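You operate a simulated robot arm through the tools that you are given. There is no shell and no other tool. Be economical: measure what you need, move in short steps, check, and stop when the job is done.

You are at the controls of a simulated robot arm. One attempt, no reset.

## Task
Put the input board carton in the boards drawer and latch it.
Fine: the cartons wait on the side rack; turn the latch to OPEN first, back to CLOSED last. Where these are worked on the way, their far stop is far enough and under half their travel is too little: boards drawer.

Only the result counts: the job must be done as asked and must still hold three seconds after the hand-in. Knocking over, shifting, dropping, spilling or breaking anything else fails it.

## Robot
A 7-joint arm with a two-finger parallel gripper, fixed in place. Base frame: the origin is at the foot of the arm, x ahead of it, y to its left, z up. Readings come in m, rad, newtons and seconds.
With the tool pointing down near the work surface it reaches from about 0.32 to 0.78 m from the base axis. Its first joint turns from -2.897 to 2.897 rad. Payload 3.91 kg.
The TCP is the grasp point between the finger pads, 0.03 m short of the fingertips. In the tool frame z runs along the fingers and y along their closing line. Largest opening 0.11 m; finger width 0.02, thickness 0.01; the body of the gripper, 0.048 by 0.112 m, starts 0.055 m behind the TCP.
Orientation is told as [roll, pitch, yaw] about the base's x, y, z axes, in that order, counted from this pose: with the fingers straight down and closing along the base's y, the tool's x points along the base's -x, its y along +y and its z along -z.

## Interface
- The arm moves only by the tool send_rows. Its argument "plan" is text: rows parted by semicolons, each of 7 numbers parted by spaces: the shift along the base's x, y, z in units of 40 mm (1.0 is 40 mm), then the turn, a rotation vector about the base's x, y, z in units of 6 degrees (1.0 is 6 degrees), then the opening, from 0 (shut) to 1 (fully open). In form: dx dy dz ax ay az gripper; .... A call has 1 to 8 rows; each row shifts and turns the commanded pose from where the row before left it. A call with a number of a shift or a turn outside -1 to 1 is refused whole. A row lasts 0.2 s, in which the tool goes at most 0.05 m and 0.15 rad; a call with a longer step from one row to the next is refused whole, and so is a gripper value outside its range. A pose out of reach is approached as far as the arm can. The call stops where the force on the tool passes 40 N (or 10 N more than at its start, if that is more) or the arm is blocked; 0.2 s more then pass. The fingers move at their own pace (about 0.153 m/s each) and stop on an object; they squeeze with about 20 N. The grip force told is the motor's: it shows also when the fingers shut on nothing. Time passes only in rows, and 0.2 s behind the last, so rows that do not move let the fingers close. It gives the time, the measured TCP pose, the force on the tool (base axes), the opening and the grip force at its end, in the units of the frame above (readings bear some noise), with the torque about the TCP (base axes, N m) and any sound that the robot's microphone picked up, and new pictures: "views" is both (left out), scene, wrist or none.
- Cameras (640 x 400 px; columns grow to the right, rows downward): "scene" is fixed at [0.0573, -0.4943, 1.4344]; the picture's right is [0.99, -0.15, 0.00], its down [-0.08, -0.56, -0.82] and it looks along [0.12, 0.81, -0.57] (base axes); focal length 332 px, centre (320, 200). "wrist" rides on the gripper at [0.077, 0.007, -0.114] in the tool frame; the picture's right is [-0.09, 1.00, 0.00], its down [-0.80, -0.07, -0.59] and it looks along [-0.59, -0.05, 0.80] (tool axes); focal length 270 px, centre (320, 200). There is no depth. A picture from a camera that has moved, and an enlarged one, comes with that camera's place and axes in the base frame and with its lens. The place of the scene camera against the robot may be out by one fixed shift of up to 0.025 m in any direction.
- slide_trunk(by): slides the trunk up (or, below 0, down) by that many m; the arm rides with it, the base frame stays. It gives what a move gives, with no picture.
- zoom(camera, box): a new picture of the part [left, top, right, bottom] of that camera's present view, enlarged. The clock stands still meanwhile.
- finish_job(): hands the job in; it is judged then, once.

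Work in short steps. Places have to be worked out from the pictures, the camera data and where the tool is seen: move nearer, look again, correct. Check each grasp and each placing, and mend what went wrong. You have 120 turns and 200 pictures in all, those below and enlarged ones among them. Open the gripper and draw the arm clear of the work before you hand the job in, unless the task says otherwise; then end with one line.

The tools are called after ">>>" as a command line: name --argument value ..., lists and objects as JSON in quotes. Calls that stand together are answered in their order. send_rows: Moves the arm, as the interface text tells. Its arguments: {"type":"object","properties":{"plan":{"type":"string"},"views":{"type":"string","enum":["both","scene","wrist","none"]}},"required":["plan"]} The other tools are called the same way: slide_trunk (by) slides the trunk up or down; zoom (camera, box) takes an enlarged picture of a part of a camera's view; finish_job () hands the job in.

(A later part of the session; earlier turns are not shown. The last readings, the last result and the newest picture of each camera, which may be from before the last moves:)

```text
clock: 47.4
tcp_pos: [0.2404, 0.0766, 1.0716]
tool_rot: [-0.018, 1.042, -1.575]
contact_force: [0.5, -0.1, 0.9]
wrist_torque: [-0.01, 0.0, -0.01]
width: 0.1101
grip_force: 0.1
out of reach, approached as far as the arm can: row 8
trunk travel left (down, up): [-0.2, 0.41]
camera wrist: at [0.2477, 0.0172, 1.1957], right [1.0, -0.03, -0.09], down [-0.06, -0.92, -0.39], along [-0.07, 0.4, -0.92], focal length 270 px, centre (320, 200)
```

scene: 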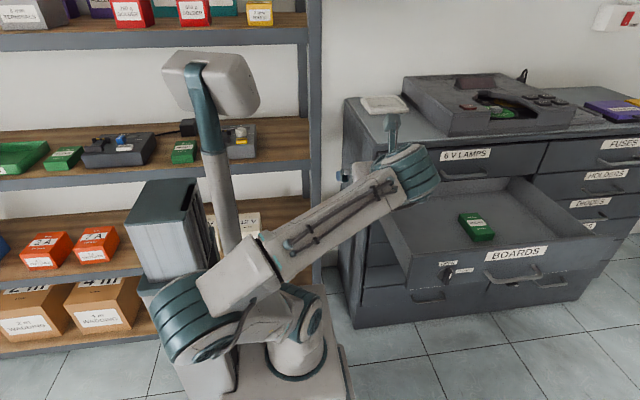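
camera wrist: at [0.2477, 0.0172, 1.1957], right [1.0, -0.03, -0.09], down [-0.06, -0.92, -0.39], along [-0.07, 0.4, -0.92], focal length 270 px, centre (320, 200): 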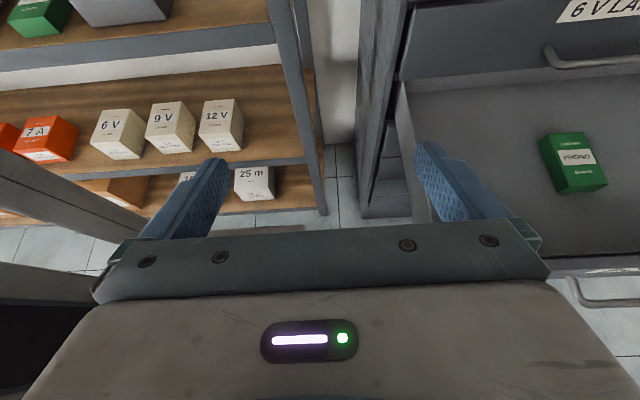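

The arm folded with its elbow toward the camera and hit its inner reach limit. I move outward (+y) to a comfortable radius before going left.

>>> send_rows --plan "0 0.8 0 0 0 0 1;0 0.8 0 0 0 0 1;-0.2 0.8 0 0 0 0 1;-0.4 0.8 0 0 0 0 1;-0.4 0.8 0 -1 0 0 1;-0.4 0.8 0 -1 0 0 1;-0.4 0.8 0 0 0 0 1" --views "both"

```text
clock: 49.0
tcp_pos: [0.2215, 0.3053, 1.0755]
tool_rot: [-0.018, 0.834, -1.573]
contact_force: [0.0, -0.2, -1.0]
wrist_torque: [0.01, -0.03, -0.01]
width: 0.1102
grip_force: 0.1
out of reach, approached as far as the arm can: row 1, 2, 3, 4
trunk travel left (down, up): [-0.2, 0.41]
camera wrist: at [0.2297, 0.2728, 1.2087], right [1.0, -0.05, -0.08], down [-0.06, -0.98, -0.19], along [-0.07, 0.2, -0.98], focal length 270 px, centre (320, 200)
```

scene: 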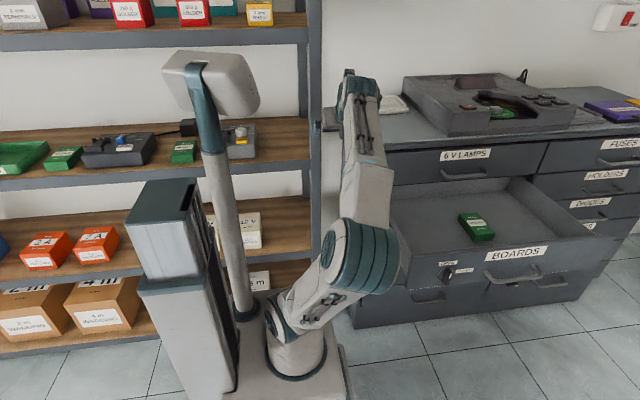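
wrist: 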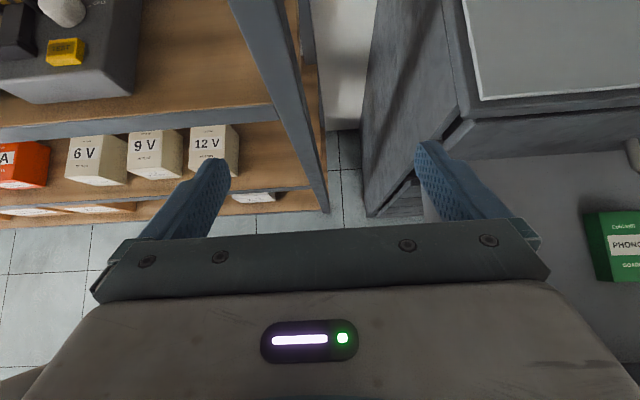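

Elbow is now on the right, which keeps the arm clear of the mast. Slide left along the rack front in short moves.

>>> send_rows --plan "-0.7 0.2 0 0 0 0 1;-0.7 0.2 0 0 0 0 1;-0.7 0.2 0 0 0 0 1;-0.7 0.2 0 0 0 0 1;-0.7 0 0 0 0 0 1" --views "both"

```text
clock: 50.2
tcp_pos: [0.1761, 0.3852, 1.0729]
tool_rot: [-0.018, 0.834, -1.573]
contact_force: [-0.4, -0.4, 0.2]
wrist_torque: [0.03, 0.02, -0.02]
width: 0.11
grip_force: 0.1
out of reach, approached as far as the arm can: row 1, 2, 3, 4, 5
trunk travel left (down, up): [-0.2, 0.41]
camera wrist: at [0.1838, 0.3524, 1.2054], right [1.0, -0.05, -0.08], down [-0.06, -0.98, -0.19], along [-0.07, 0.2, -0.98], focal length 270 px, centre (320, 200)
```

scene: 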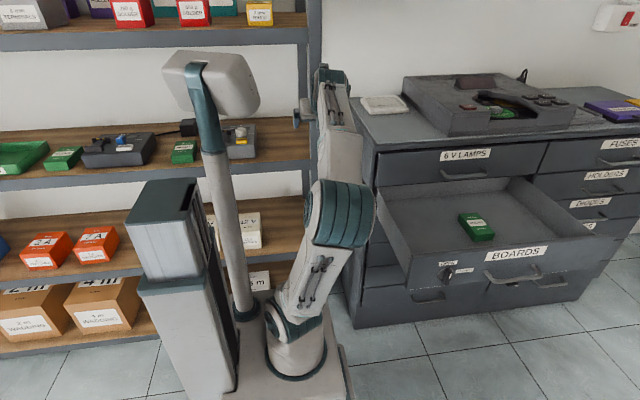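
wrist: 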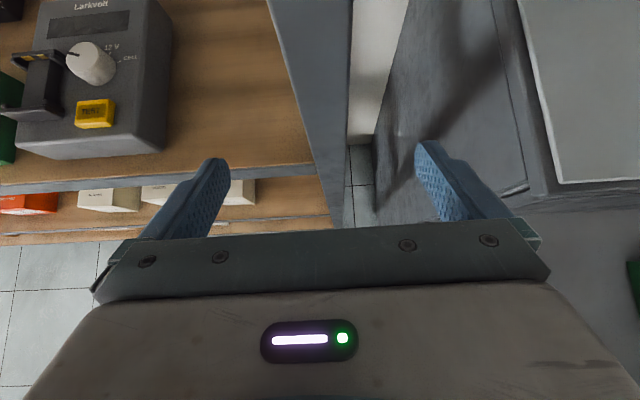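

The tilted tool is inside its minimum radius there. I bring the command back and make the tool steeper (less tilt), which allows a smaller radius.

>>> send_rows --plan "0.8 0 0 0 0 0 1;0.8 0 0 0 0 0 1;0.8 0 0 0 0 0 1;0.8 0 0 -1 0 0 1;0 0 0 -1 0 0 1;0 0 0 -1 0 0 1;0 0 0 -1 0 0 1;0 0 0 0 0 0 1" --views "scene"

```text
clock: 52.0
tcp_pos: [0.3019, 0.3848, 1.0755]
tool_rot: [-0.018, 0.415, -1.574]
contact_force: [0.2, 0.0, -0.2]
wrist_torque: [0.0, 0.01, 0.02]
width: 0.11
grip_force: 0.0
trunk travel left (down, up): [-0.2, 0.41]
```

scene: 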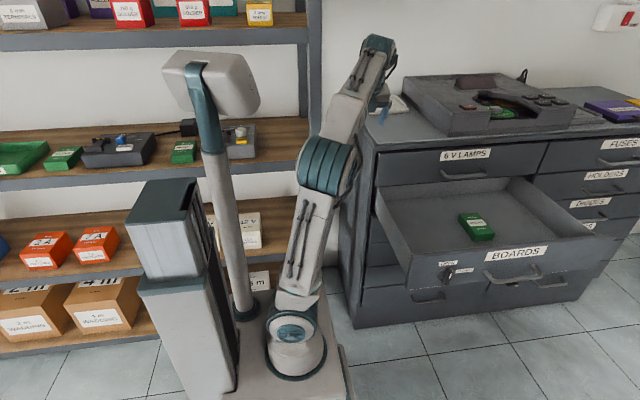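

Tilt now 24° and the pose is reachable. Move left along y≈0.385.

>>> send_rows --plan "-0.9 0 0 0 0 0 1;-0.9 0 0 0 0 0 1;-0.9 0 0 0 0 0 1;-0.9 0 0 0 0 0 1;-0.9 0 0 0 0 0 1;-0.9 0 0 0 0 0 1" --views "scene"

```text
clock: 53.4
tcp_pos: [0.1564, 0.3842, 1.0672]
tool_rot: [-0.208, 0.406, -1.676]
contact_force: [0.0, 1.1, 1.0]
wrist_torque: [0.0, 0.01, 0.02]
width: 0.1099
grip_force: 0.0
trunk travel left (down, up): [-0.2, 0.41]
stopped in row 6: the arm was blocked; the commanded pose is now the measured one
```

scene: 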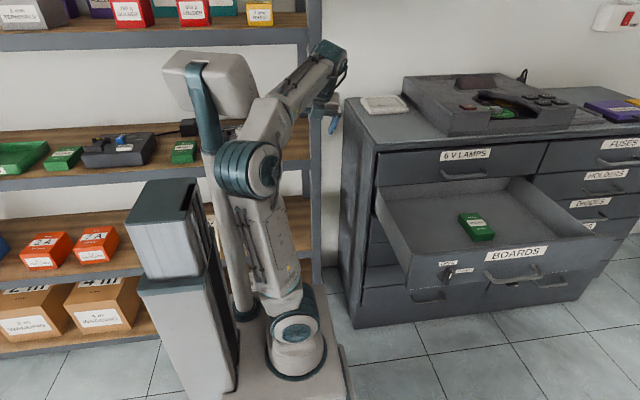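

The elbow met the mast: with this wrist yaw (−90°) joint 7 is wound the wrong way. I back off, make the tool vertical, and wind the yaw to the other side (+90°), where the wrist is near its start winding.

>>> send_rows --plan "0.6 0 0 0 0 0 1;0.8 0 0.3 0 0 0 1;0.8 -0.3 0.3 -1 0 0 1;0.5 -0.3 0 -1 0 0 1;0 0 0 -1 0 0 1;0 0 0 -0.9 0 0 1;0 0 0 0 0 1 1;0 0 0 0 0 1 1" --views "none"

>>> send_rows --plan "0 0 0 0 0 1 1;0 0 0 0 0 1 1;0 0 0 0 0 1 1;0 0 0 0 0 1 1;0 0 0 0 0 1 1;0 0 0 0 0 1 1;0 0 0 0 0 1 1;0 0 0 0 0 1 1" --views "scene"

```text
clock: 55.2
tcp_pos: [0.2562, 0.3382, 1.0851]
tool_rot: [-0.155, 0.016, -1.512]
contact_force: [-0.6, -0.9, 0.3]
wrist_torque: [0.01, 0.03, 0.02]
width: 0.1101
grip_force: 0.1
out of reach, approached as far as the arm can: row 7, 8
trunk travel left (down, up): [-0.2, 0.41]
```

```text
clock: 57.0
tcp_pos: [0.2457, 0.3142, 1.0641]
tool_rot: [-0.155, 0.015, -0.672]
contact_force: [0.3, -0.1, 1.0]
wrist_torque: [0.03, 0.03, -0.02]
width: 0.1099
grip_force: 0.1
out of reach, approached as far as the arm can: row 1, 2, 3, 4, 5, 7
trunk travel left (down, up): [-0.2, 0.41]
```

scene: 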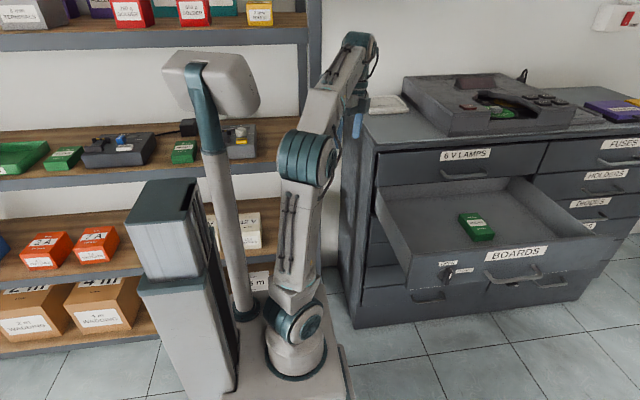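

The low trunk makes the wrist bend to its limit with the tool down. I raise the trunk 0.2 m, then lower the tool and continue yawing.

>>> slide_trunk --by 0.2

>>> send_rows --plan "0.3 0 -0.9 0 0 1 1;0.3 0 -0.9 0 0 1 1;0 0 -0.9 0 0 1 1;0 0 -0.9 0 0 1 1;0 0 -0.9 0 0 1 1;0 0 0 0 0 1 1;0 0 0 0 0 1 1;0 0 0 0 0 1 1" --views "both"

```text
clock: 59.2
tcp_pos: [0.2459, 0.3148, 1.2639]
tool_rot: [-0.154, 0.014, -0.672]
contact_force: [-0.1, -1.2, 0.5]
wrist_torque: [0.01, -0.01, 0.01]
width: 0.1102
grip_force: 0.1
trunk travel left (down, up): [-0.4, 0.21]
```

```text
clock: 61.0
tcp_pos: [0.2694, 0.313, 1.0841]
tool_rot: [-0.154, 0.014, 0.167]
contact_force: [0.3, -0.5, -0.2]
wrist_torque: [0.0, 0.0, 0.02]
width: 0.1101
grip_force: 0.0
trunk travel left (down, up): [-0.4, 0.21]
camera wrist: at [0.1908, 0.3246, 1.1971], right [-0.08, 0.98, -0.15], down [0.79, 0.16, 0.59], along [0.6, -0.07, -0.8], focal length 270 px, centre (320, 200)
```

scene: 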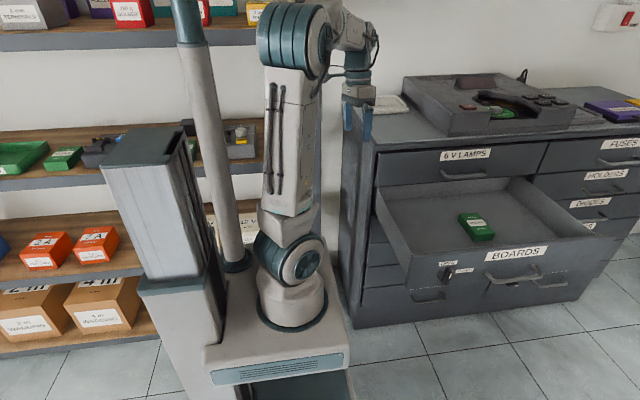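
wrist: 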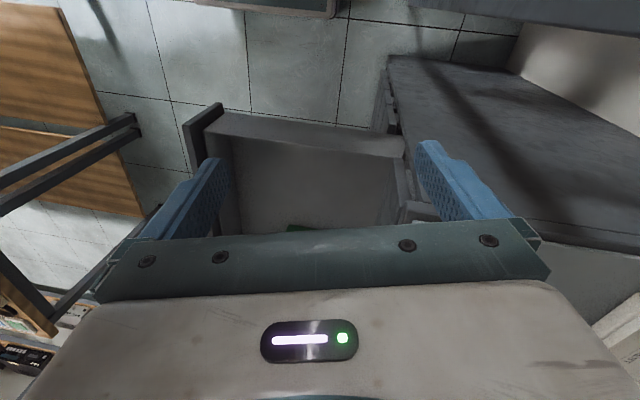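

Reachable now. Continue winding yaw toward facing −x, so the hand approaches from the right with the elbow clear of the mast.

>>> send_rows --plan "0 0 0 0.75 0 1 1;0 0 0 0.75 0 1 1;0 0 0 0 0 1 1;0 0 0 0 0 1 1;0 0 0 0 0 1 1;0 0 0 0 0 1 1;0 0 0 0 0 1 1;0 0 0 0 0 1 1" --views "none"

>>> send_rows --plan "0 0 0 0 0 1 1;0 0 0 0 0 1 1;0 0 0 0 0 1 1;0 0 0 0 0 1 1;0 0 0 0 0 1 1;0 0 0 0 0 1 1;0 0 0 0 0 1 1;0 0 0 0 0 1 1" --views "both"

```text
clock: 62.8
tcp_pos: [0.2674, 0.3143, 1.0831]
tool_rot: [-0.003, -0.028, 1.006]
contact_force: [-0.4, -0.5, 0.0]
wrist_torque: [-0.02, -0.05, 0.0]
width: 0.1099
grip_force: 0.1
trunk travel left (down, up): [-0.4, 0.21]
```

```text
clock: 64.6
tcp_pos: [0.2701, 0.3147, 1.0847]
tool_rot: [0.001, -0.028, 1.842]
contact_force: [-0.1, -0.5, -0.3]
wrist_torque: [0.05, 0.0, 0.0]
width: 0.1103
grip_force: 0.1
trunk travel left (down, up): [-0.4, 0.21]
camera wrist: at [0.2842, 0.2353, 1.1961], right [-0.98, -0.18, 0.0], down [-0.14, 0.77, 0.62], along [-0.11, 0.61, -0.79], focal length 270 px, centre (320, 200)
```

scene: 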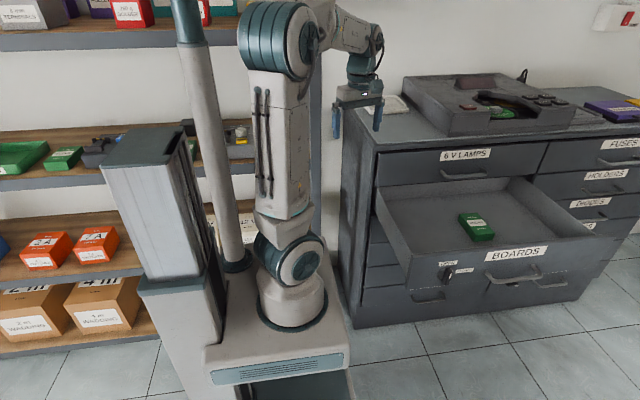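
wrist: 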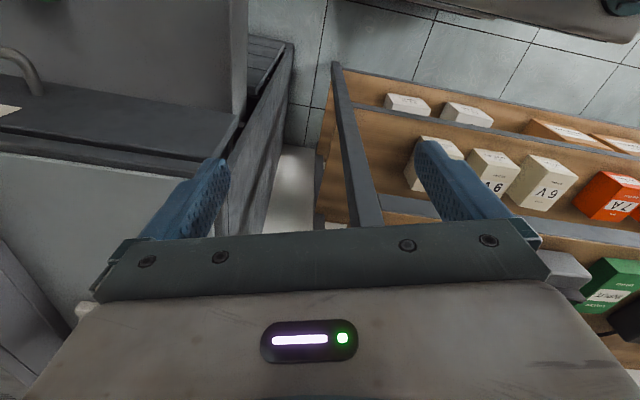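

Rotating the hand about the shoulder–wrist axis drags the elbow with it, so I'll use that: wind yaw to 180°, tilt the tool to point −x (pulls the elbow right), then swing it around to +y.

>>> send_rows --plan "0 0 0 0 0 1 1;0 0 0 0 0 1 1;0 0 0 0 0 1 1;0 0 0 0 0 1 1;0 0 0 0 0 1 1;0 0 0 0 0 1 1;0 0 0 0 0 1 1;0 0 0 0 0 1 1" --views "none"

>>> send_rows --plan "0 0 0 0 0 1 1;0 0 0 0 0 1 1;0 0 0 0 0 1 1;0 0 0 0 0 1 1;-0.5 0 0.1 0 1 0 1;-0.5 0 0.1 0 1 0 1;-0.5 0 0.2 0 1 0 1;-0.5 0 0.2 0 1 0 1" --views "scene"

```text
clock: 66.4
tcp_pos: [0.2687, 0.3136, 1.0842]
tool_rot: [-0.001, -0.028, 2.681]
contact_force: [-0.9, 0.4, -0.6]
wrist_torque: [0.01, 0.01, 0.02]
width: 0.1102
grip_force: 0.0
trunk travel left (down, up): [-0.4, 0.21]
```

```text
clock: 68.2
tcp_pos: [0.1876, 0.3152, 1.1057]
tool_rot: [0.019, -0.446, 3.093]
contact_force: [1.2, 0.1, 0.4]
wrist_torque: [0.01, -0.03, 0.0]
width: 0.1101
grip_force: 0.0
trunk travel left (down, up): [-0.4, 0.21]
```

scene: 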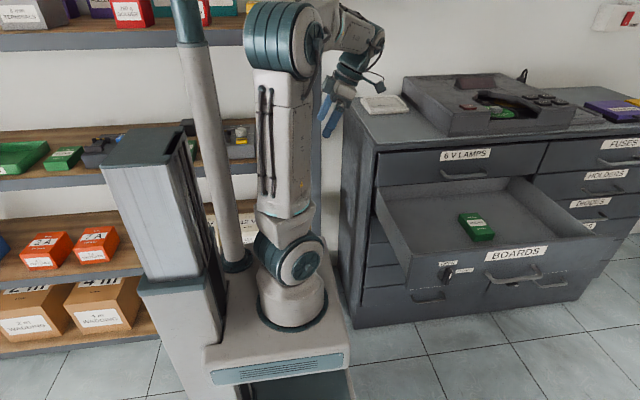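

Elbow already drifting back right. Continue tilting toward −x.

>>> send_rows --plan "-0.5 0 0.2 0 1 0 1;-0.5 0 0.3 0 1 0 1;-0.5 0 0.3 0 1 0 1;-0.5 0 0.3 0 1 0 1;-0.4 0 0.4 0 1 0 1;-0.4 0 0.4 0 1 0 1;-0.3 0 0.4 0 1 0 1;-0.3 0 0.4 0 1 0 1" --views "none"

>>> send_rows --plan "-0.2 0 0 0 1 0 1;-0.2 0 0 0 1 0 1;-0.2 0 0 0 1 0 1;-0.4 0 0 0 0 0 1;-0.4 0 0 0 0 0 1;-0.4 0 0 0 0 0 1" --views "both"

```text
clock: 70.0
tcp_pos: [0.0555, 0.3156, 1.2173]
tool_rot: [0.15, -1.283, 2.985]
contact_force: [-0.2, 0.1, 0.5]
wrist_torque: [0.03, 0.0, 0.01]
width: 0.1098
grip_force: 0.1
trunk travel left (down, up): [-0.4, 0.21]
```

```text
clock: 71.4
tcp_pos: [-0.018, 0.3154, 1.2165]
tool_rot: [2.137, -1.518, 1.001]
contact_force: [-0.2, -0.5, -0.4]
wrist_torque: [0.0, 0.0, -0.01]
width: 0.1101
grip_force: 0.1
trunk travel left (down, up): [-0.4, 0.21]
camera wrist: at [0.095, 0.3043, 1.1355], right [0.0, -0.99, 0.13], down [0.62, 0.1, 0.78], along [-0.79, 0.08, 0.61], focal length 270 px, centre (320, 200)
```

scene: 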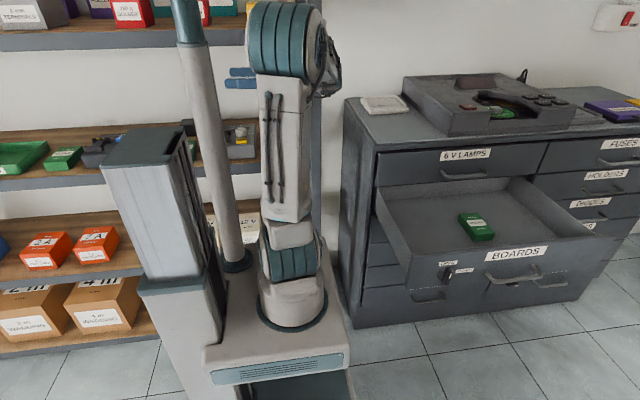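
wrist: 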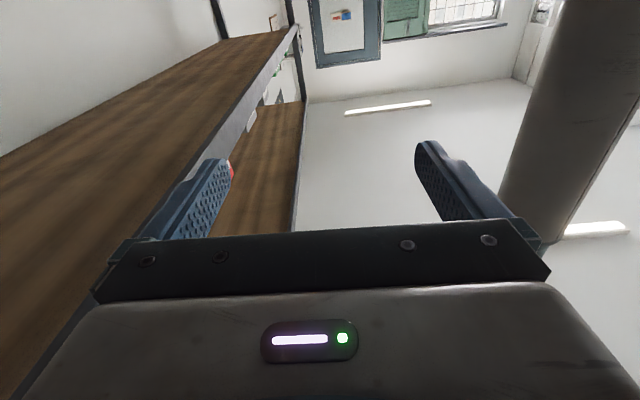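

The arm is now in the +y plane, hand pointing −x in front of the rack. Lower and shift left, staying clear of the mast.

>>> send_rows --plan "-0.8 0 -0.45 0 0 0 1;-0.8 0 -0.45 0 0 0 1;-0.8 0 -0.45 0 0 0 1;-0.8 0 -0.45 0 0 0 1;-0.8 0 -0.4 0 0 0 1" --views "scene"

```text
clock: 72.6
tcp_pos: [-0.1805, 0.3138, 1.1283]
tool_rot: [2.116, -1.518, 1.023]
contact_force: [-1.2, 0.3, -0.2]
wrist_torque: [0.01, 0.0, -0.02]
width: 0.1101
grip_force: 0.0
trunk travel left (down, up): [-0.4, 0.21]
```

scene: 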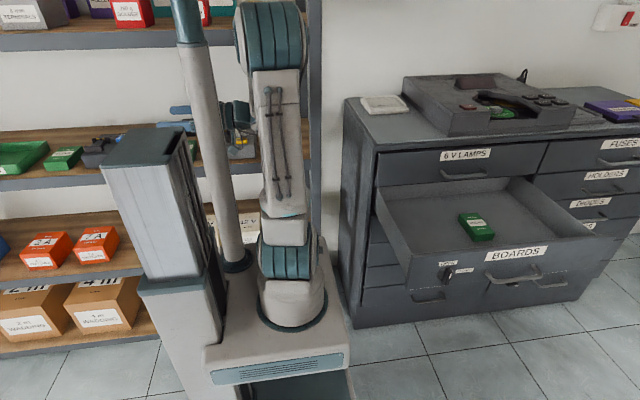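

Hand passed behind/left of the mast with the elbow staying right. Now swing the tool from −x to +y in place, easing slightly forward.

>>> send_rows --plan "0 0.2 0 0 0 -1 1;0 0.2 0 0 0 -1 1;0 0.2 0 0 0 -1 1;0 0.2 0 0 0 -1 1;0 0.2 0 0 0 -1 1;0 0.2 0 0 0 -1 1;0 0.2 0 0 0 -1 1" --views "both"

```text
clock: 74.2
tcp_pos: [-0.1693, 0.3749, 1.1266]
tool_rot: [2.072, -1.514, 0.316]
contact_force: [-0.3, 0.3, 0.1]
wrist_torque: [-0.01, 0.01, -0.02]
width: 0.1098
grip_force: 0.0
trunk travel left (down, up): [-0.4, 0.21]
camera wrist: at [-0.0949, 0.2895, 1.047], right [-0.68, -0.72, 0.14], down [0.52, -0.34, 0.78], along [-0.52, 0.6, 0.61], focal length 270 px, centre (320, 200)
```

scene: 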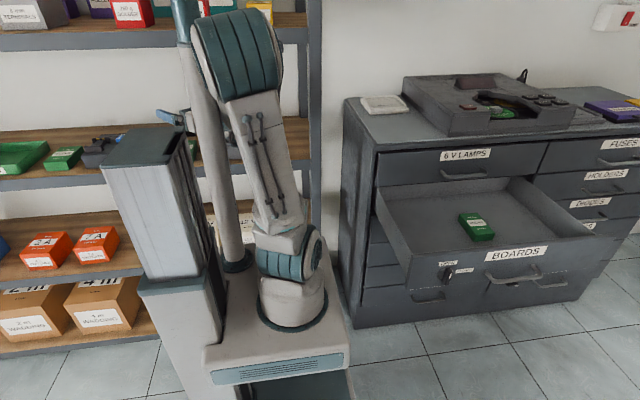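
wrist: 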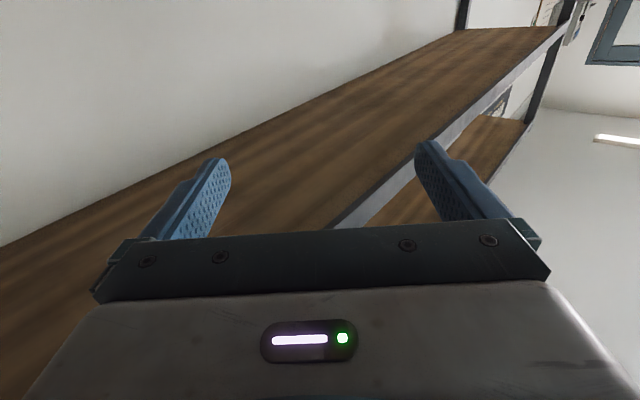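

The elbow still leans toward the mast, so I'll back out. Plan: unwind joint 7 to its other limit in free space so a further roll forces the elbow to swing right. First retrace out to the right and bring the tool down.

>>> send_rows --plan "0 -0.2 0 0 0 1 0.6;0 -0.2 0 0 0 1 0.6;0 -0.2 0 0 0 1 0.6;0 -0.2 0 0 0 1 0.6;0 -0.2 0 0 0 1 0.6;0 -0.2 0 0 0 1 0.6;0 -0.2 0 0 0 1 0.6" --views "none"

>>> send_rows --plan "0.8 0 0.4 0 0 0 0.6;0.8 0 0.4 0 0 0 0.6;0.8 0 0.4 0 0 0 0.6;0.8 0 0.4 0 0 0 0.6;0.8 0 0.3 0 0 0 0.6;0.8 0 0 0 0 0 0.6;0.8 0 0 0 -1 0 0.6;0.8 0 0 0 -1 0 0.6" --views "none"

>>> send_rows --plan "0.8 -0.2 0 0 -1 0 0.6;0.8 -0.2 0 0 -1 0 0.6;0.8 -0.4 0 0 -1 0 0.6;0.8 -0.4 0 0 -1 0 0.6;0.8 -0.4 0 0 -1 0 0.6;0.8 -0.5 0 0 -1 0 0.6;0.8 -0.5 0 0 -1 0 0.6;0.8 -0.5 0 0 -1 0 0.6" --views "scene"

```text
clock: 75.8
tcp_pos: [-0.1779, 0.3126, 1.1259]
tool_rot: [2.118, -1.518, 1.023]
contact_force: [-0.1, -0.5, 0.2]
wrist_torque: [-0.05, -0.03, 0.02]
width: 0.0659
grip_force: 0.0
trunk travel left (down, up): [-0.4, 0.21]
```

```text
clock: 77.6
tcp_pos: [0.0752, 0.3115, 1.2056]
tool_rot: [0.281, -1.432, 2.803]
contact_force: [-2.9, 0.6, 0.0]
wrist_torque: [0.02, -0.05, 0.06]
width: 0.066
grip_force: 0.0
out of reach, approached as far as the arm can: row 7, 8
trunk travel left (down, up): [-0.4, 0.21]
```

```text
clock: 79.4
tcp_pos: [0.3153, 0.1878, 1.2065]
tool_rot: [0.022, -0.55, 3.089]
contact_force: [-0.1, -0.6, -0.3]
wrist_torque: [0.01, -0.01, 0.02]
width: 0.066
grip_force: 0.1
trunk travel left (down, up): [-0.4, 0.21]
```

scene: 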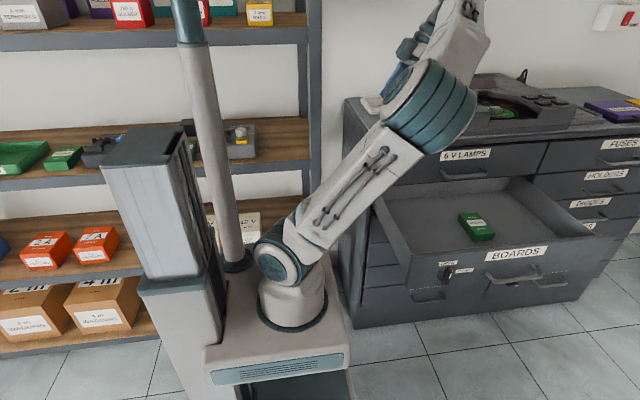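

Lucky: the elbow swung far right here. I keep this posture and head left again, lowering gradually, watching the scene view.

>>> send_rows --plan "-0.5 0.5 -0.3 0 0 0 0.8;-0.5 0.5 -0.3 0 0 0 0.8;-0.5 0.5 -0.3 0 0 0 0.8;-0.5 0.5 -0.3 0 0 0 0.8;-0.5 0.5 -0.3 0 0 0 0.8;-0.5 0.4 -0.3 0 0 0 0.8" --views "scene"

```text
clock: 80.8
tcp_pos: [0.1911, 0.3048, 1.134]
tool_rot: [0.023, -0.551, 3.09]
contact_force: [-0.7, 0.0, 0.0]
wrist_torque: [-0.01, 0.01, -0.02]
width: 0.088
grip_force: 0.1
trunk travel left (down, up): [-0.4, 0.21]
```

scene: 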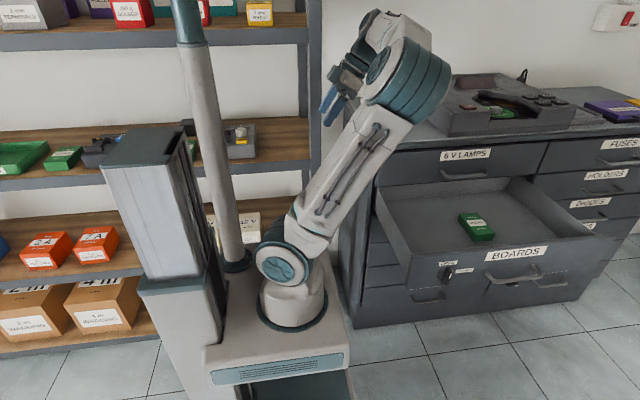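

Elbow stays right. Continue left.

>>> send_rows --plan "-0.8 0.2 0 0 0 0 0.9;-0.8 0.2 0 0 0 0 0.9;-0.8 0.2 0 0 0 0 0.9;-0.8 0.2 0 0 0 0 0.9;-0.8 0.2 0 0 0 0 0.9;-0.8 0.2 0 0 0 0 0.9" --views "scene"

```text
clock: 82.2
tcp_pos: [-0.002, 0.3552, 1.1301]
tool_rot: [0.026, -0.549, 3.089]
contact_force: [-0.5, -0.4, -0.1]
wrist_torque: [-0.04, 0.04, -0.01]
width: 0.099
grip_force: 0.0
trunk travel left (down, up): [-0.4, 0.21]
```

scene: 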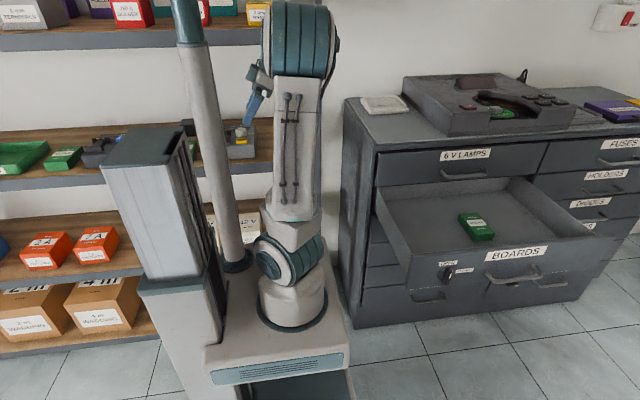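

Elbow is upright again, too near the mast for the last 0.2 m. I go back right, make the tool vertical, and unwind the yaw the negative way, which swings the elbow right.

>>> send_rows --plan "0.8 -0.2 0 0 0 0 0.6;0.8 -0.2 0 0 0 0 0.6;0.8 -0.2 0 0 0 0 0.6;0.8 -0.2 0 0 -1 0 0.6;0.8 -0.2 0 0 -1 0 0.6;0.8 -0.2 0 0 -1 0 0.6;0.8 -0.2 0 0 -1 0 0.6;0.8 -0.2 0 0 -1 0 0.6" --views "none"

>>> send_rows --plan "0.3 0 0 0 0 -1 0.6;0.3 0 0 0 0 -1 0.6;0 0 0 0 0 -1 0.6;0 0 0 0 0 -1 0.6;0 0 0 0 0 -1 0.6;0 0 0 0 0 -1 0.6;0 0 0 0 0 -1 0.6;0 0 0 0 0 -1 0.6" --views "none"

>>> send_rows --plan "0 0 0 0 0 -1 0.6;0 0 0 0 0 -1 0.6;0 0 0 0 0 -1 0.6;0 0 0 0 0 -1 0.6;0 0 0 0 0 -1 0.6;0 0 0 0 0 -1 0.6;0 0 0 0 0 -1 0.6;0 0 0 0 0 -1 0.6" --views "none"

>>> send_rows --plan "0 0 0 0 0 -1 0.6;0 0 0 0 0 -1 0.6;0 0 0 0 0 -1 0.6;0 0 0 0 0 -1 0.6;0 0 0 0 0 -1 0.6;0 0 0 0 0 -1 0.6;0 0 0 0 0 -1 0.6;0 0 0 0 0 -1 0.6" --views "scene"

```text
clock: 84.0
tcp_pos: [0.2605, 0.2874, 1.1334]
tool_rot: [-0.002, -0.025, 3.099]
contact_force: [0.3, 0.2, -0.6]
wrist_torque: [0.0, 0.01, -0.04]
width: 0.066
grip_force: 0.1
trunk travel left (down, up): [-0.4, 0.21]
```

```text
clock: 85.8
tcp_pos: [0.2813, 0.2899, 1.1335]
tool_rot: [-0.001, -0.027, 2.257]
contact_force: [1.5, -0.2, 0.0]
wrist_torque: [-0.01, 0.03, -0.01]
width: 0.066
grip_force: 0.1
trunk travel left (down, up): [-0.4, 0.21]
```

```text
clock: 87.6
tcp_pos: [0.2811, 0.2895, 1.1334]
tool_rot: [-0.003, -0.028, 1.422]
contact_force: [0.4, -0.2, -0.6]
wrist_torque: [0.02, -0.01, -0.04]
width: 0.0661
grip_force: 0.1
trunk travel left (down, up): [-0.4, 0.21]
```

```text
clock: 89.4
tcp_pos: [0.2803, 0.2897, 1.1328]
tool_rot: [0.0, -0.028, 0.584]
contact_force: [0.6, -0.4, 0.4]
wrist_torque: [-0.02, -0.01, 0.0]
width: 0.0658
grip_force: 0.1
trunk travel left (down, up): [-0.4, 0.21]
```

scene: 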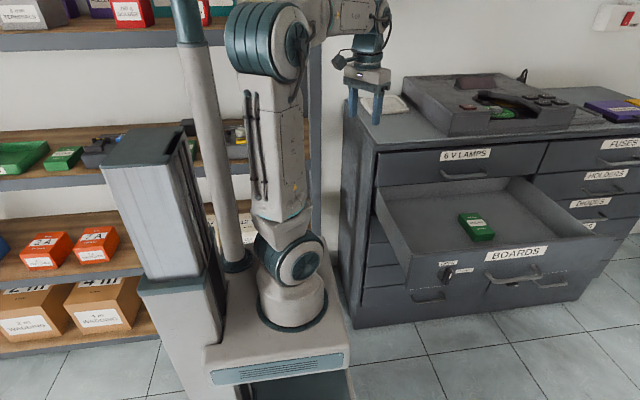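

Keep unwinding to find the other joint limit.

>>> send_rows --plan "0 0 0 0 0 -1 0.6;0 0 0 0 0 -1 0.6;0 0 0 0 0 -1 0.6;0 0 0 0 0 -1 0.6;0 0 0 0 0 -1 0.6;0 0 0 0 0 -1 0.6;0 0 0 0 0 -1 0.6;0 0 0 0 0 -1 0.6" --views "none"

>>> send_rows --plan "0 0 0 0 0 -1 0.6;0 0 0 0 0 -1 0.6;0 0 0 0 0 -1 0.6;0 0 0 0 0 -1 0.6;0 0 0 0 0 -1 0.6;0 0 0 0 0 -1 0.6;0 0 0 0 0 -1 0.6;0 0 0 0 0 -1 0.6" --views "scene"

>>> send_rows --plan "0 0 0 0 0 -1 0.6;0 0 0 0 0 -1 0.6;0 0 0 0 0 -1 0.6;0 0 0 0 0 -1 0.6;0 0 0 0 0 -1 0.6;0 0 0 0 0 -1 0.6;0 0 0 0 0 -1 0.6;0 0 0 0 0 -1 0.6" --views "scene"

```text
clock: 91.2
tcp_pos: [0.28, 0.2896, 1.1338]
tool_rot: [-0.001, -0.027, -0.254]
contact_force: [-0.2, -0.1, -0.4]
wrist_torque: [0.03, -0.03, -0.02]
width: 0.066
grip_force: 0.1
trunk travel left (down, up): [-0.4, 0.21]
```

```text
clock: 93.0
tcp_pos: [0.2816, 0.2897, 1.1328]
tool_rot: [-0.003, -0.026, -1.092]
contact_force: [0.9, 0.4, 0.4]
wrist_torque: [0.0, 0.01, -0.03]
width: 0.0659
grip_force: 0.0
trunk travel left (down, up): [-0.4, 0.21]
```

scene: 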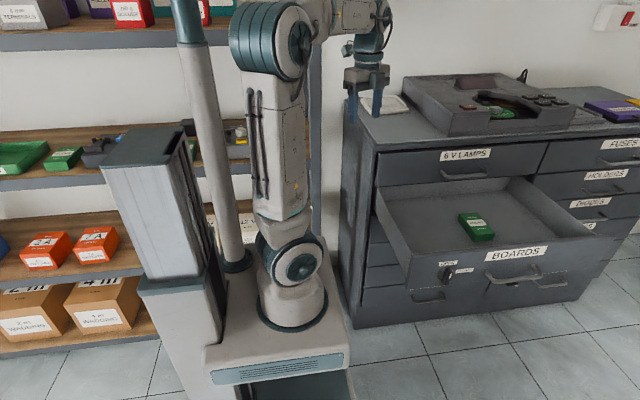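

```text
clock: 94.8
tcp_pos: [0.2793, 0.29, 1.1333]
tool_rot: [-0.002, -0.029, -1.93]
contact_force: [0.1, -0.5, 0.1]
wrist_torque: [0.02, -0.01, 0.01]
width: 0.0661
grip_force: 0.1
trunk travel left (down, up): [-0.4, 0.21]
```

scene: 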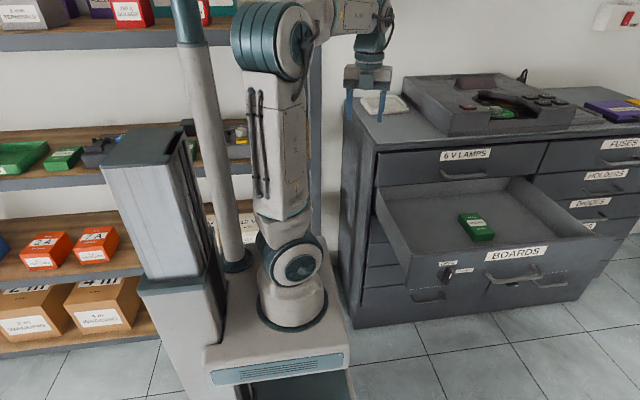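

Elbow is now static (joint 7 does it all). Continue past toward the limit.

>>> send_rows --plan "0 0 0 0 0 -1 0.6;0 0 0 0 0 -1 0.6;0 0 0 0 0 -1 0.6;0 0 0 0 0 -1 0.6;0 0 0 0 0 -1 0.6;0 0 0 0 0 -1 0.6;0 0 0 0 0 -1 0.6;0 0 0 0 0 -1 0.6" --views "none"

>>> send_rows --plan "0 0 0 0 0 -1 0.6;0 0 0 0 0 -1 0.6;0 0 0 0 0 -1 0.6;0 0 0 0 0 -1 0.6;0 0 0 0 0 -1 0.6;0 0 0 0 0 -1 0.6" --views "scene"

```text
clock: 96.4
tcp_pos: [0.3034, 0.2636, 1.1412]
tool_rot: [-0.186, -0.075, -2.649]
contact_force: [0.1, 0.6, -0.9]
wrist_torque: [0.0, 0.0, -0.06]
width: 0.066
grip_force: 0.0
trunk travel left (down, up): [-0.4, 0.21]
stopped in row 8: the arm was blocked; the commanded pose is now the measured one
```

```text
clock: 97.5
tcp_pos: [0.3155, 0.2352, 1.1598]
tool_rot: [-0.341, -0.135, -3.04]
contact_force: [-1.2, 0.1, -0.3]
wrist_torque: [0.0, -0.06, 0.02]
width: 0.0662
grip_force: 0.0
trunk travel left (down, up): [-0.4, 0.21]
stopped in row 5: the arm was blocked; the commanded pose is now the measured one
```

scene: 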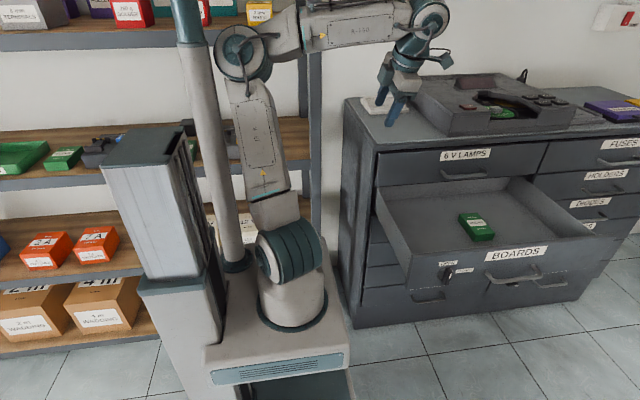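

That limit pushes the elbow left; so the opposite limit (yaw past +180°) pushes it right, and with the tool vertical yaw uses joint 7 only. Wind back positive, restoring vertical.

>>> send_rows --plan "0 0 0 0 0 1 0.6;0 0 0 0 0 1 0.6;-0.2 0.2 -0.2 0.8 0.3 1 0.6;-0.2 0.2 -0.2 0.8 0.3 1 0.6;-0.2 0.2 -0.2 0.8 0.3 1 0.6;-0.2 0.4 -0.2 0.8 0.3 1 0.6;0 0.3 0 0 0 1 0.6;0 0 0 0 0 1 0.6" --views "none"

>>> send_rows --plan "0 0 0 0 0 1 0.6;0 0 0 0 0 1 0.6;0 0 0 0 0 1 0.6;0 0 0 0 0 1 0.6;0 0 0 0 0 1 0.6;0 0 0 0 0 1 0.6;0 0 0 0 0 1 0.6;0 0 0 0 0 1 0.6" --views "none"

>>> send_rows --plan "0 0 0 0 0 1 0.6;0 0 0 0 0 1 0.6;0 0 0 0 0 1 0.6;0 0 0 0 0 1 0.6;0 0 0 0 0 1 0.6;0 0 0 0 0 1 0.6;0 0 0 0 0 1 0.6;0 0 0 0 0 1 0.6" --views "scene"

```text
clock: 99.3
tcp_pos: [0.2837, 0.2872, 1.1273]
tool_rot: [-0.691, -0.071, -2.161]
contact_force: [0.0, -0.4, -0.2]
wrist_torque: [0.01, 0.01, 0.04]
width: 0.0661
grip_force: 0.0
trunk travel left (down, up): [-0.4, 0.21]
```

```text
clock: 101.1
tcp_pos: [0.2854, 0.2866, 1.1282]
tool_rot: [-0.692, -0.071, -1.323]
contact_force: [0.1, -0.9, -0.5]
wrist_torque: [0.0, 0.01, -0.02]
width: 0.0661
grip_force: 0.1
trunk travel left (down, up): [-0.4, 0.21]
```

```text
clock: 102.9
tcp_pos: [0.2497, 0.2571, 1.1465]
tool_rot: [-0.634, -0.041, -1.018]
contact_force: [-0.4, -1.0, 0.8]
wrist_torque: [0.04, -0.02, -0.02]
width: 0.0661
grip_force: 0.2
out of reach, approached as far as the arm can: row 2, 3, 4, 5, 6, 7, 8
trunk travel left (down, up): [-0.4, 0.21]
```

scene: 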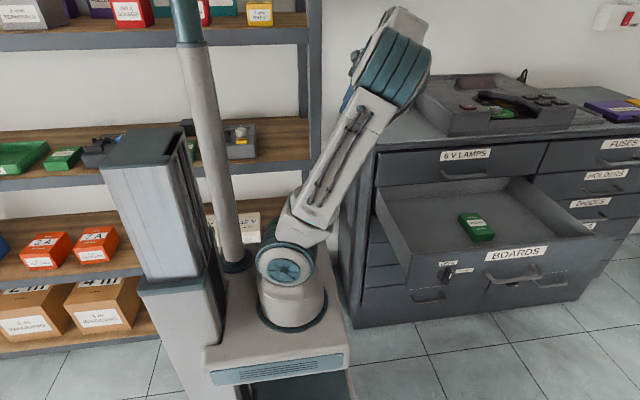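

My roll correction went the wrong way (tool now points inward), though the elbow is right. Undo that tilt and look.

>>> send_rows --plan "0 0 0 0.53 -0.86 0 0.6;0 0 0 0.53 -0.86 0 0.6;0 0 0 0.53 -0.86 0 0.6;0 0 0 0.53 -0.86 0 0.6;0 0 0 0.53 -0.86 0 0.6;0 0 0 0.53 -0.86 0 0.6" --views "scene"

```text
clock: 104.3
tcp_pos: [0.2553, 0.2564, 1.1458]
tool_rot: [-0.012, -0.026, -1.05]
contact_force: [1.2, -1.0, -0.1]
wrist_torque: [-0.02, 0.03, 0.0]
width: 0.0661
grip_force: 0.1
trunk travel left (down, up): [-0.4, 0.21]
```

scene: 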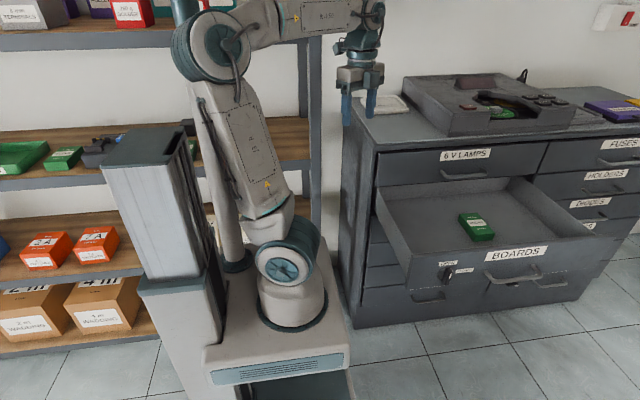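

Winding positive with the tool vertical, toward the limit that pushes the elbow right.

>>> send_rows --plan "0.2 0.2 0 0 0 1 0.6;0.2 0.2 0 0 0 1 0.6;0.2 0.2 0 0 0 1 0.6;0.2 0.2 0 0 0 1 0.6;0 0 0 0 0 1 0.6;0 0 0 0 0 1 0.6;0 0 0 0 0 1 0.6;0 0 0 0 0 1 0.6" --views "none"

>>> send_rows --plan "0 0 0 0 0 1 0.6;0 0 0 0 0 1 0.6;0 0 0 0 0 1 0.6;0 0 0 0 0 1 0.6;0 0 0 0 0 1 0.6;0 0 0 0 0 1 0.6;0 0 0 0 0 1 0.6;0 0 0 0 0 1 0.6" --views "none"

>>> send_rows --plan "0 0 0 0 0 1 0.6;0 0 0 0 0 1 0.6;0 0 0 0 0 1 0.6;0 0 0 0 0 1 0.6;0 0 0 0 0 1 0.6;0 0 0 0 0 1 0.6;0 0 0 0 0 1 0.6;0 0 0 0 0 1 0.6" --views "none"

>>> send_rows --plan "0 0 0 0 0 1 0.6;0 0 0 0 0 1 0.6;0 0 0 0 0 1 0.6;0 0 0 0 0 1 0.6;0 0 0 0 0 1 0.6;0 0 0 0 0 1 0.6;0 0 0 0 0 1 0.6;0 0 0 0 0 1 0.6" --views "scene"

```text
clock: 106.1
tcp_pos: [0.2844, 0.2926, 1.1471]
tool_rot: [0.001, -0.033, -0.205]
contact_force: [-0.3, -0.1, 0.2]
wrist_torque: [0.0, 0.01, -0.01]
width: 0.0657
grip_force: 0.1
trunk travel left (down, up): [-0.4, 0.21]
```

```text
clock: 107.9
tcp_pos: [0.2832, 0.29, 1.147]
tool_rot: [0.001, -0.035, 0.636]
contact_force: [0.1, -0.1, -0.3]
wrist_torque: [0.0, -0.02, -0.03]
width: 0.0661
grip_force: 0.0
trunk travel left (down, up): [-0.4, 0.21]
```

```text
clock: 109.7
tcp_pos: [0.2831, 0.2913, 1.1475]
tool_rot: [0.0, -0.033, 1.474]
contact_force: [-0.3, -0.3, 0.1]
wrist_torque: [0.01, -0.01, 0.01]
width: 0.0661
grip_force: 0.0
trunk travel left (down, up): [-0.4, 0.21]
```

```text
clock: 111.5
tcp_pos: [0.2822, 0.2922, 1.1465]
tool_rot: [0.0, -0.035, 2.312]
contact_force: [0.3, 0.8, -0.2]
wrist_torque: [0.02, -0.02, 0.02]
width: 0.0659
grip_force: 0.1
trunk travel left (down, up): [-0.4, 0.21]
```

scene: 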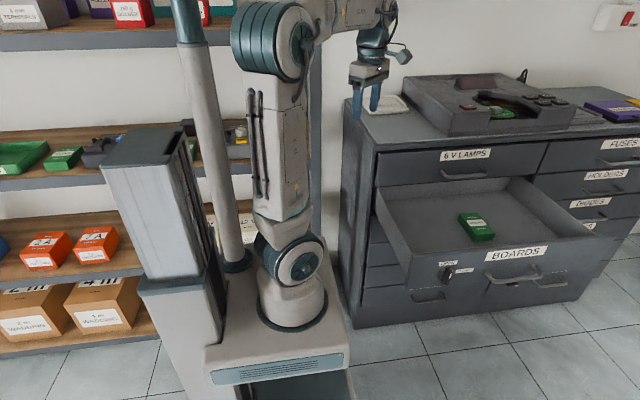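

Continue pushing the yaw beyond the limit on this side.

>>> send_rows --plan "0 0 0 0 0 1 0.6;0 0 0 0 0 1 0.6;0 0 0 0 0 1 0.6;0 0 0 0 0 1 0.6;0 0 0 0 0 1 0.6;0 0 0 0 0 1 0.6;0 0 0 0 0 1 0.6;0 0 0 0 0 1 0.6" --views "none"

>>> send_rows --plan "0 0 0 0 0 1 0.6;0 0 0 0 0 1 0.6;0 0 0 0 0 1 0.6;0 0 0 0 0 1 0.6;0 0 0 0 0 1 0.6;0 0 0 0 0 1 0.6;0 0 0 0 0 1 0.6;0 0 0 0 0 1 0.6" --views "scene"

```text
clock: 113.3
tcp_pos: [0.2824, 0.2922, 1.1457]
tool_rot: [0.0, -0.034, -3.135]
contact_force: [0.7, 0.1, -0.5]
wrist_torque: [-0.02, 0.04, 0.0]
width: 0.0661
grip_force: 0.0
trunk travel left (down, up): [-0.4, 0.21]
```

```text
clock: 115.1
tcp_pos: [0.2803, 0.2918, 1.1498]
tool_rot: [0.002, -0.028, -2.362]
contact_force: [-0.3, 0.6, 0.3]
wrist_torque: [-0.06, -0.05, 0.02]
width: 0.0659
grip_force: 0.0
out of reach, approached as far as the arm can: row 8
trunk travel left (down, up): [-0.4, 0.21]
```

scene: 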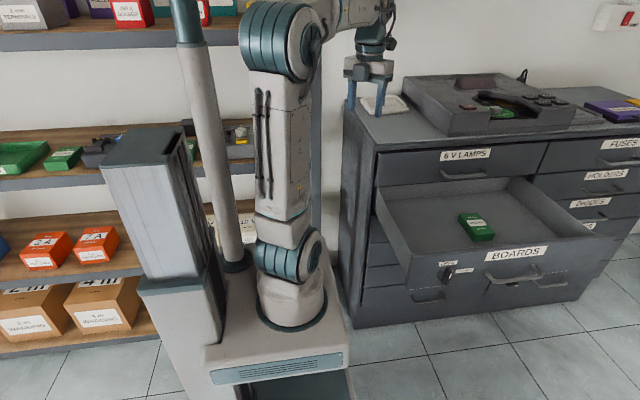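

Limit reached at ~225°; elbow starts moving right. Push further.

>>> send_rows --plan "0 0 0 0 0 1 0.6;0 0 0 0 0 1 0.6;0 0 0 0 0 1 0.6;0 0 0 0 0 1 0.6;0 0 0 0 0 1 0.6;0 0 0 0 0 1 0.6;0 0 0 0 0 1 0.6;0 0 0 0 0 1 0.6" --views "scene"

```text
clock: 116.9
tcp_pos: [0.2786, 0.2878, 1.1574]
tool_rot: [0.006, -0.006, -1.589]
contact_force: [0.1, 0.4, 0.0]
wrist_torque: [-0.01, -0.04, 0.01]
width: 0.066
grip_force: 0.2
out of reach, approached as far as the arm can: row 1
trunk travel left (down, up): [-0.4, 0.21]
```

scene: 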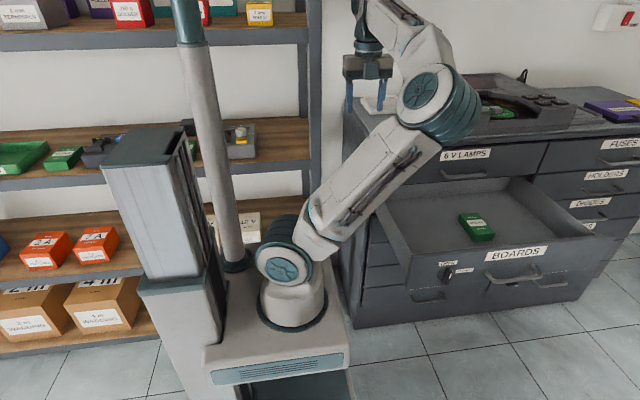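

Elbow is now well to the right, tool vertical with closing along x. Move left while keeping yaw pushed against the limit.

>>> send_rows --plan "-0.8 0.25 0 0 0 0.7 0.8;-0.8 0.25 0 0 0 0.7 0.8;-0.8 0.25 0 0 0 0.7 0.8;-0.8 0.25 0 0 0 0.7 0.8;-0.8 0.25 0 0 0 0.7 0.8;-0.8 0.25 0 0 0 0.7 0.8" --views "scene"

```text
clock: 118.3
tcp_pos: [0.0622, 0.2816, 1.144]
tool_rot: [0.012, -0.006, -1.151]
contact_force: [0.0, 0.6, -0.6]
wrist_torque: [0.02, 0.0, 0.02]
width: 0.0881
grip_force: 0.0
out of reach, approached as far as the arm can: row 2, 3, 4, 5, 6
trunk travel left (down, up): [-0.4, 0.21]
```

scene: 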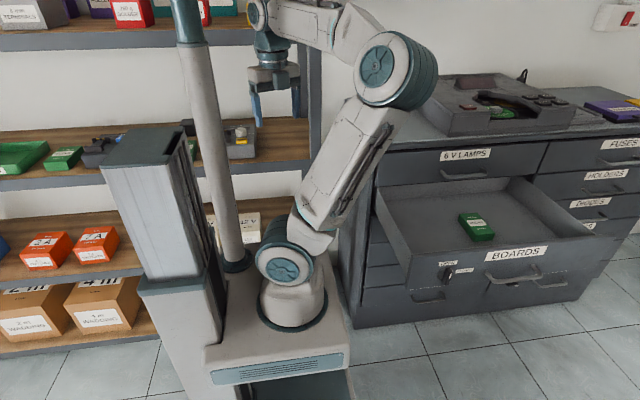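

Exactly the posture needed. Continue left and outward holding yaw.

>>> send_rows --plan "-0.5 0.5 0 0 0 0 0.9;-0.7 0.5 0 0 0 0 0.9;-0.7 0.5 0 0 0 0 0.9;-0.7 0.3 0 0 0 0 0.9;-0.7 0.2 0 0 0 0 0.9;-0.7 0.2 0 0 0 0 0.9" --views "both"

```text
clock: 119.9
tcp_pos: [-0.0457, 0.3336, 1.1468]
tool_rot: [-0.049, 0.006, -1.263]
contact_force: [-0.6, 0.0, -0.2]
wrist_torque: [0.0, -0.01, 0.02]
width: 0.0989
grip_force: 0.1
out of reach, approached as far as the arm can: row 1, 2, 3, 4, 5
trunk travel left (down, up): [-0.4, 0.21]
stopped in row 6: the arm was blocked; the commanded pose is now the measured one
camera wrist: at [-0.0576, 0.4094, 1.2606], right [0.97, 0.22, -0.05], down [0.2, -0.78, 0.59], along [0.09, -0.59, -0.8], focal length 270 px, centre (320, 200)
```

scene: 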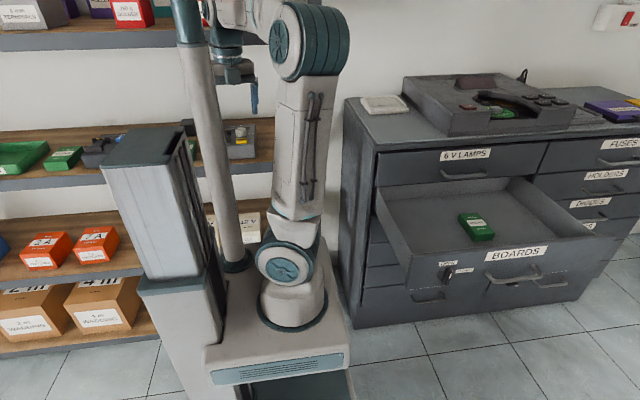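
wrist: 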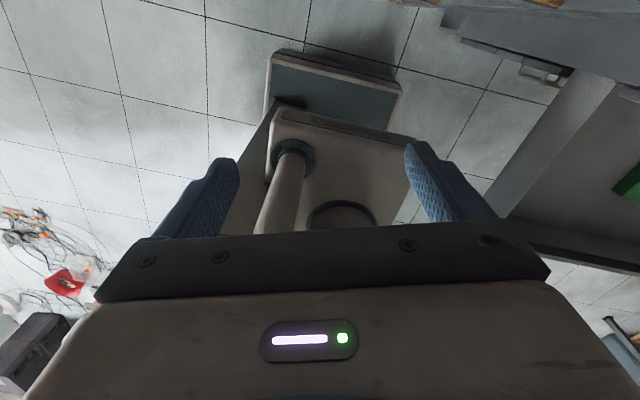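

Blocked, probably wrist against the mast head. The view confirms the mast at about (−0.08, 0.14). I'll back right, raise the trunk so the head is well above, and lower the hand.

>>> send_rows --plan "0.7 -0.3 0 0 0 0 0.9;0.7 -0.3 0 0 0 0 0.9;0.7 -0.2 -0.3 0 0 0 0.9;0.5 -0.2 -0.5 0 0 0 0.9;0 0 -0.5 0 0 0 0.9" --views "none"

>>> slide_trunk --by 0.2

>>> send_rows --plan "0 0 -0.9 0 0 0 0.9;0 0 -0.9 0 0 0 0.9;0 0 -0.9 0 0 0 0.9;0 0 -0.9 0 0 0 0.9;0 0 -0.9 0 0 0 0.9" --views "scene"

```text
clock: 121.1
tcp_pos: [0.056, 0.2941, 1.0918]
tool_rot: [-0.047, 0.007, -1.262]
contact_force: [0.5, -0.2, -0.3]
wrist_torque: [0.0, 0.0, 0.03]
width: 0.099
grip_force: 0.1
trunk travel left (down, up): [-0.4, 0.21]
```

```text
clock: 123.2
tcp_pos: [0.0551, 0.2944, 1.2933]
tool_rot: [-0.048, 0.006, -1.262]
contact_force: [0.3, -0.1, 0.7]
wrist_torque: [-0.01, 0.0, 0.03]
width: 0.099
grip_force: 0.2
trunk travel left (down, up): [-0.6, 0.01]
```

```text
clock: 124.4
tcp_pos: [0.0568, 0.2704, 1.1229]
tool_rot: [-0.045, 0.007, -1.261]
contact_force: [0.4, -0.3, 0.1]
wrist_torque: [-0.02, 0.03, 0.02]
width: 0.0992
grip_force: 0.1
out of reach, approached as far as the arm can: row 4, 5
trunk travel left (down, up): [-0.6, 0.01]
```

scene: 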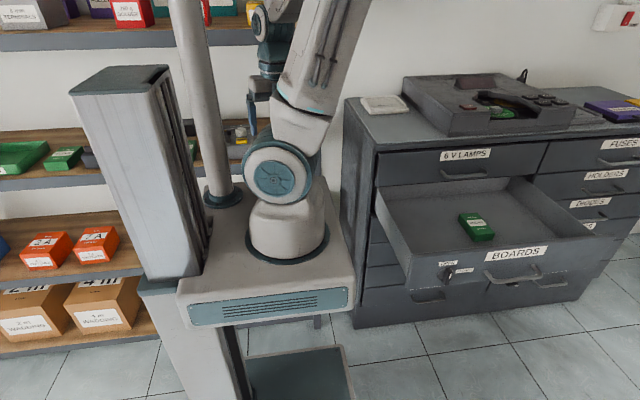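

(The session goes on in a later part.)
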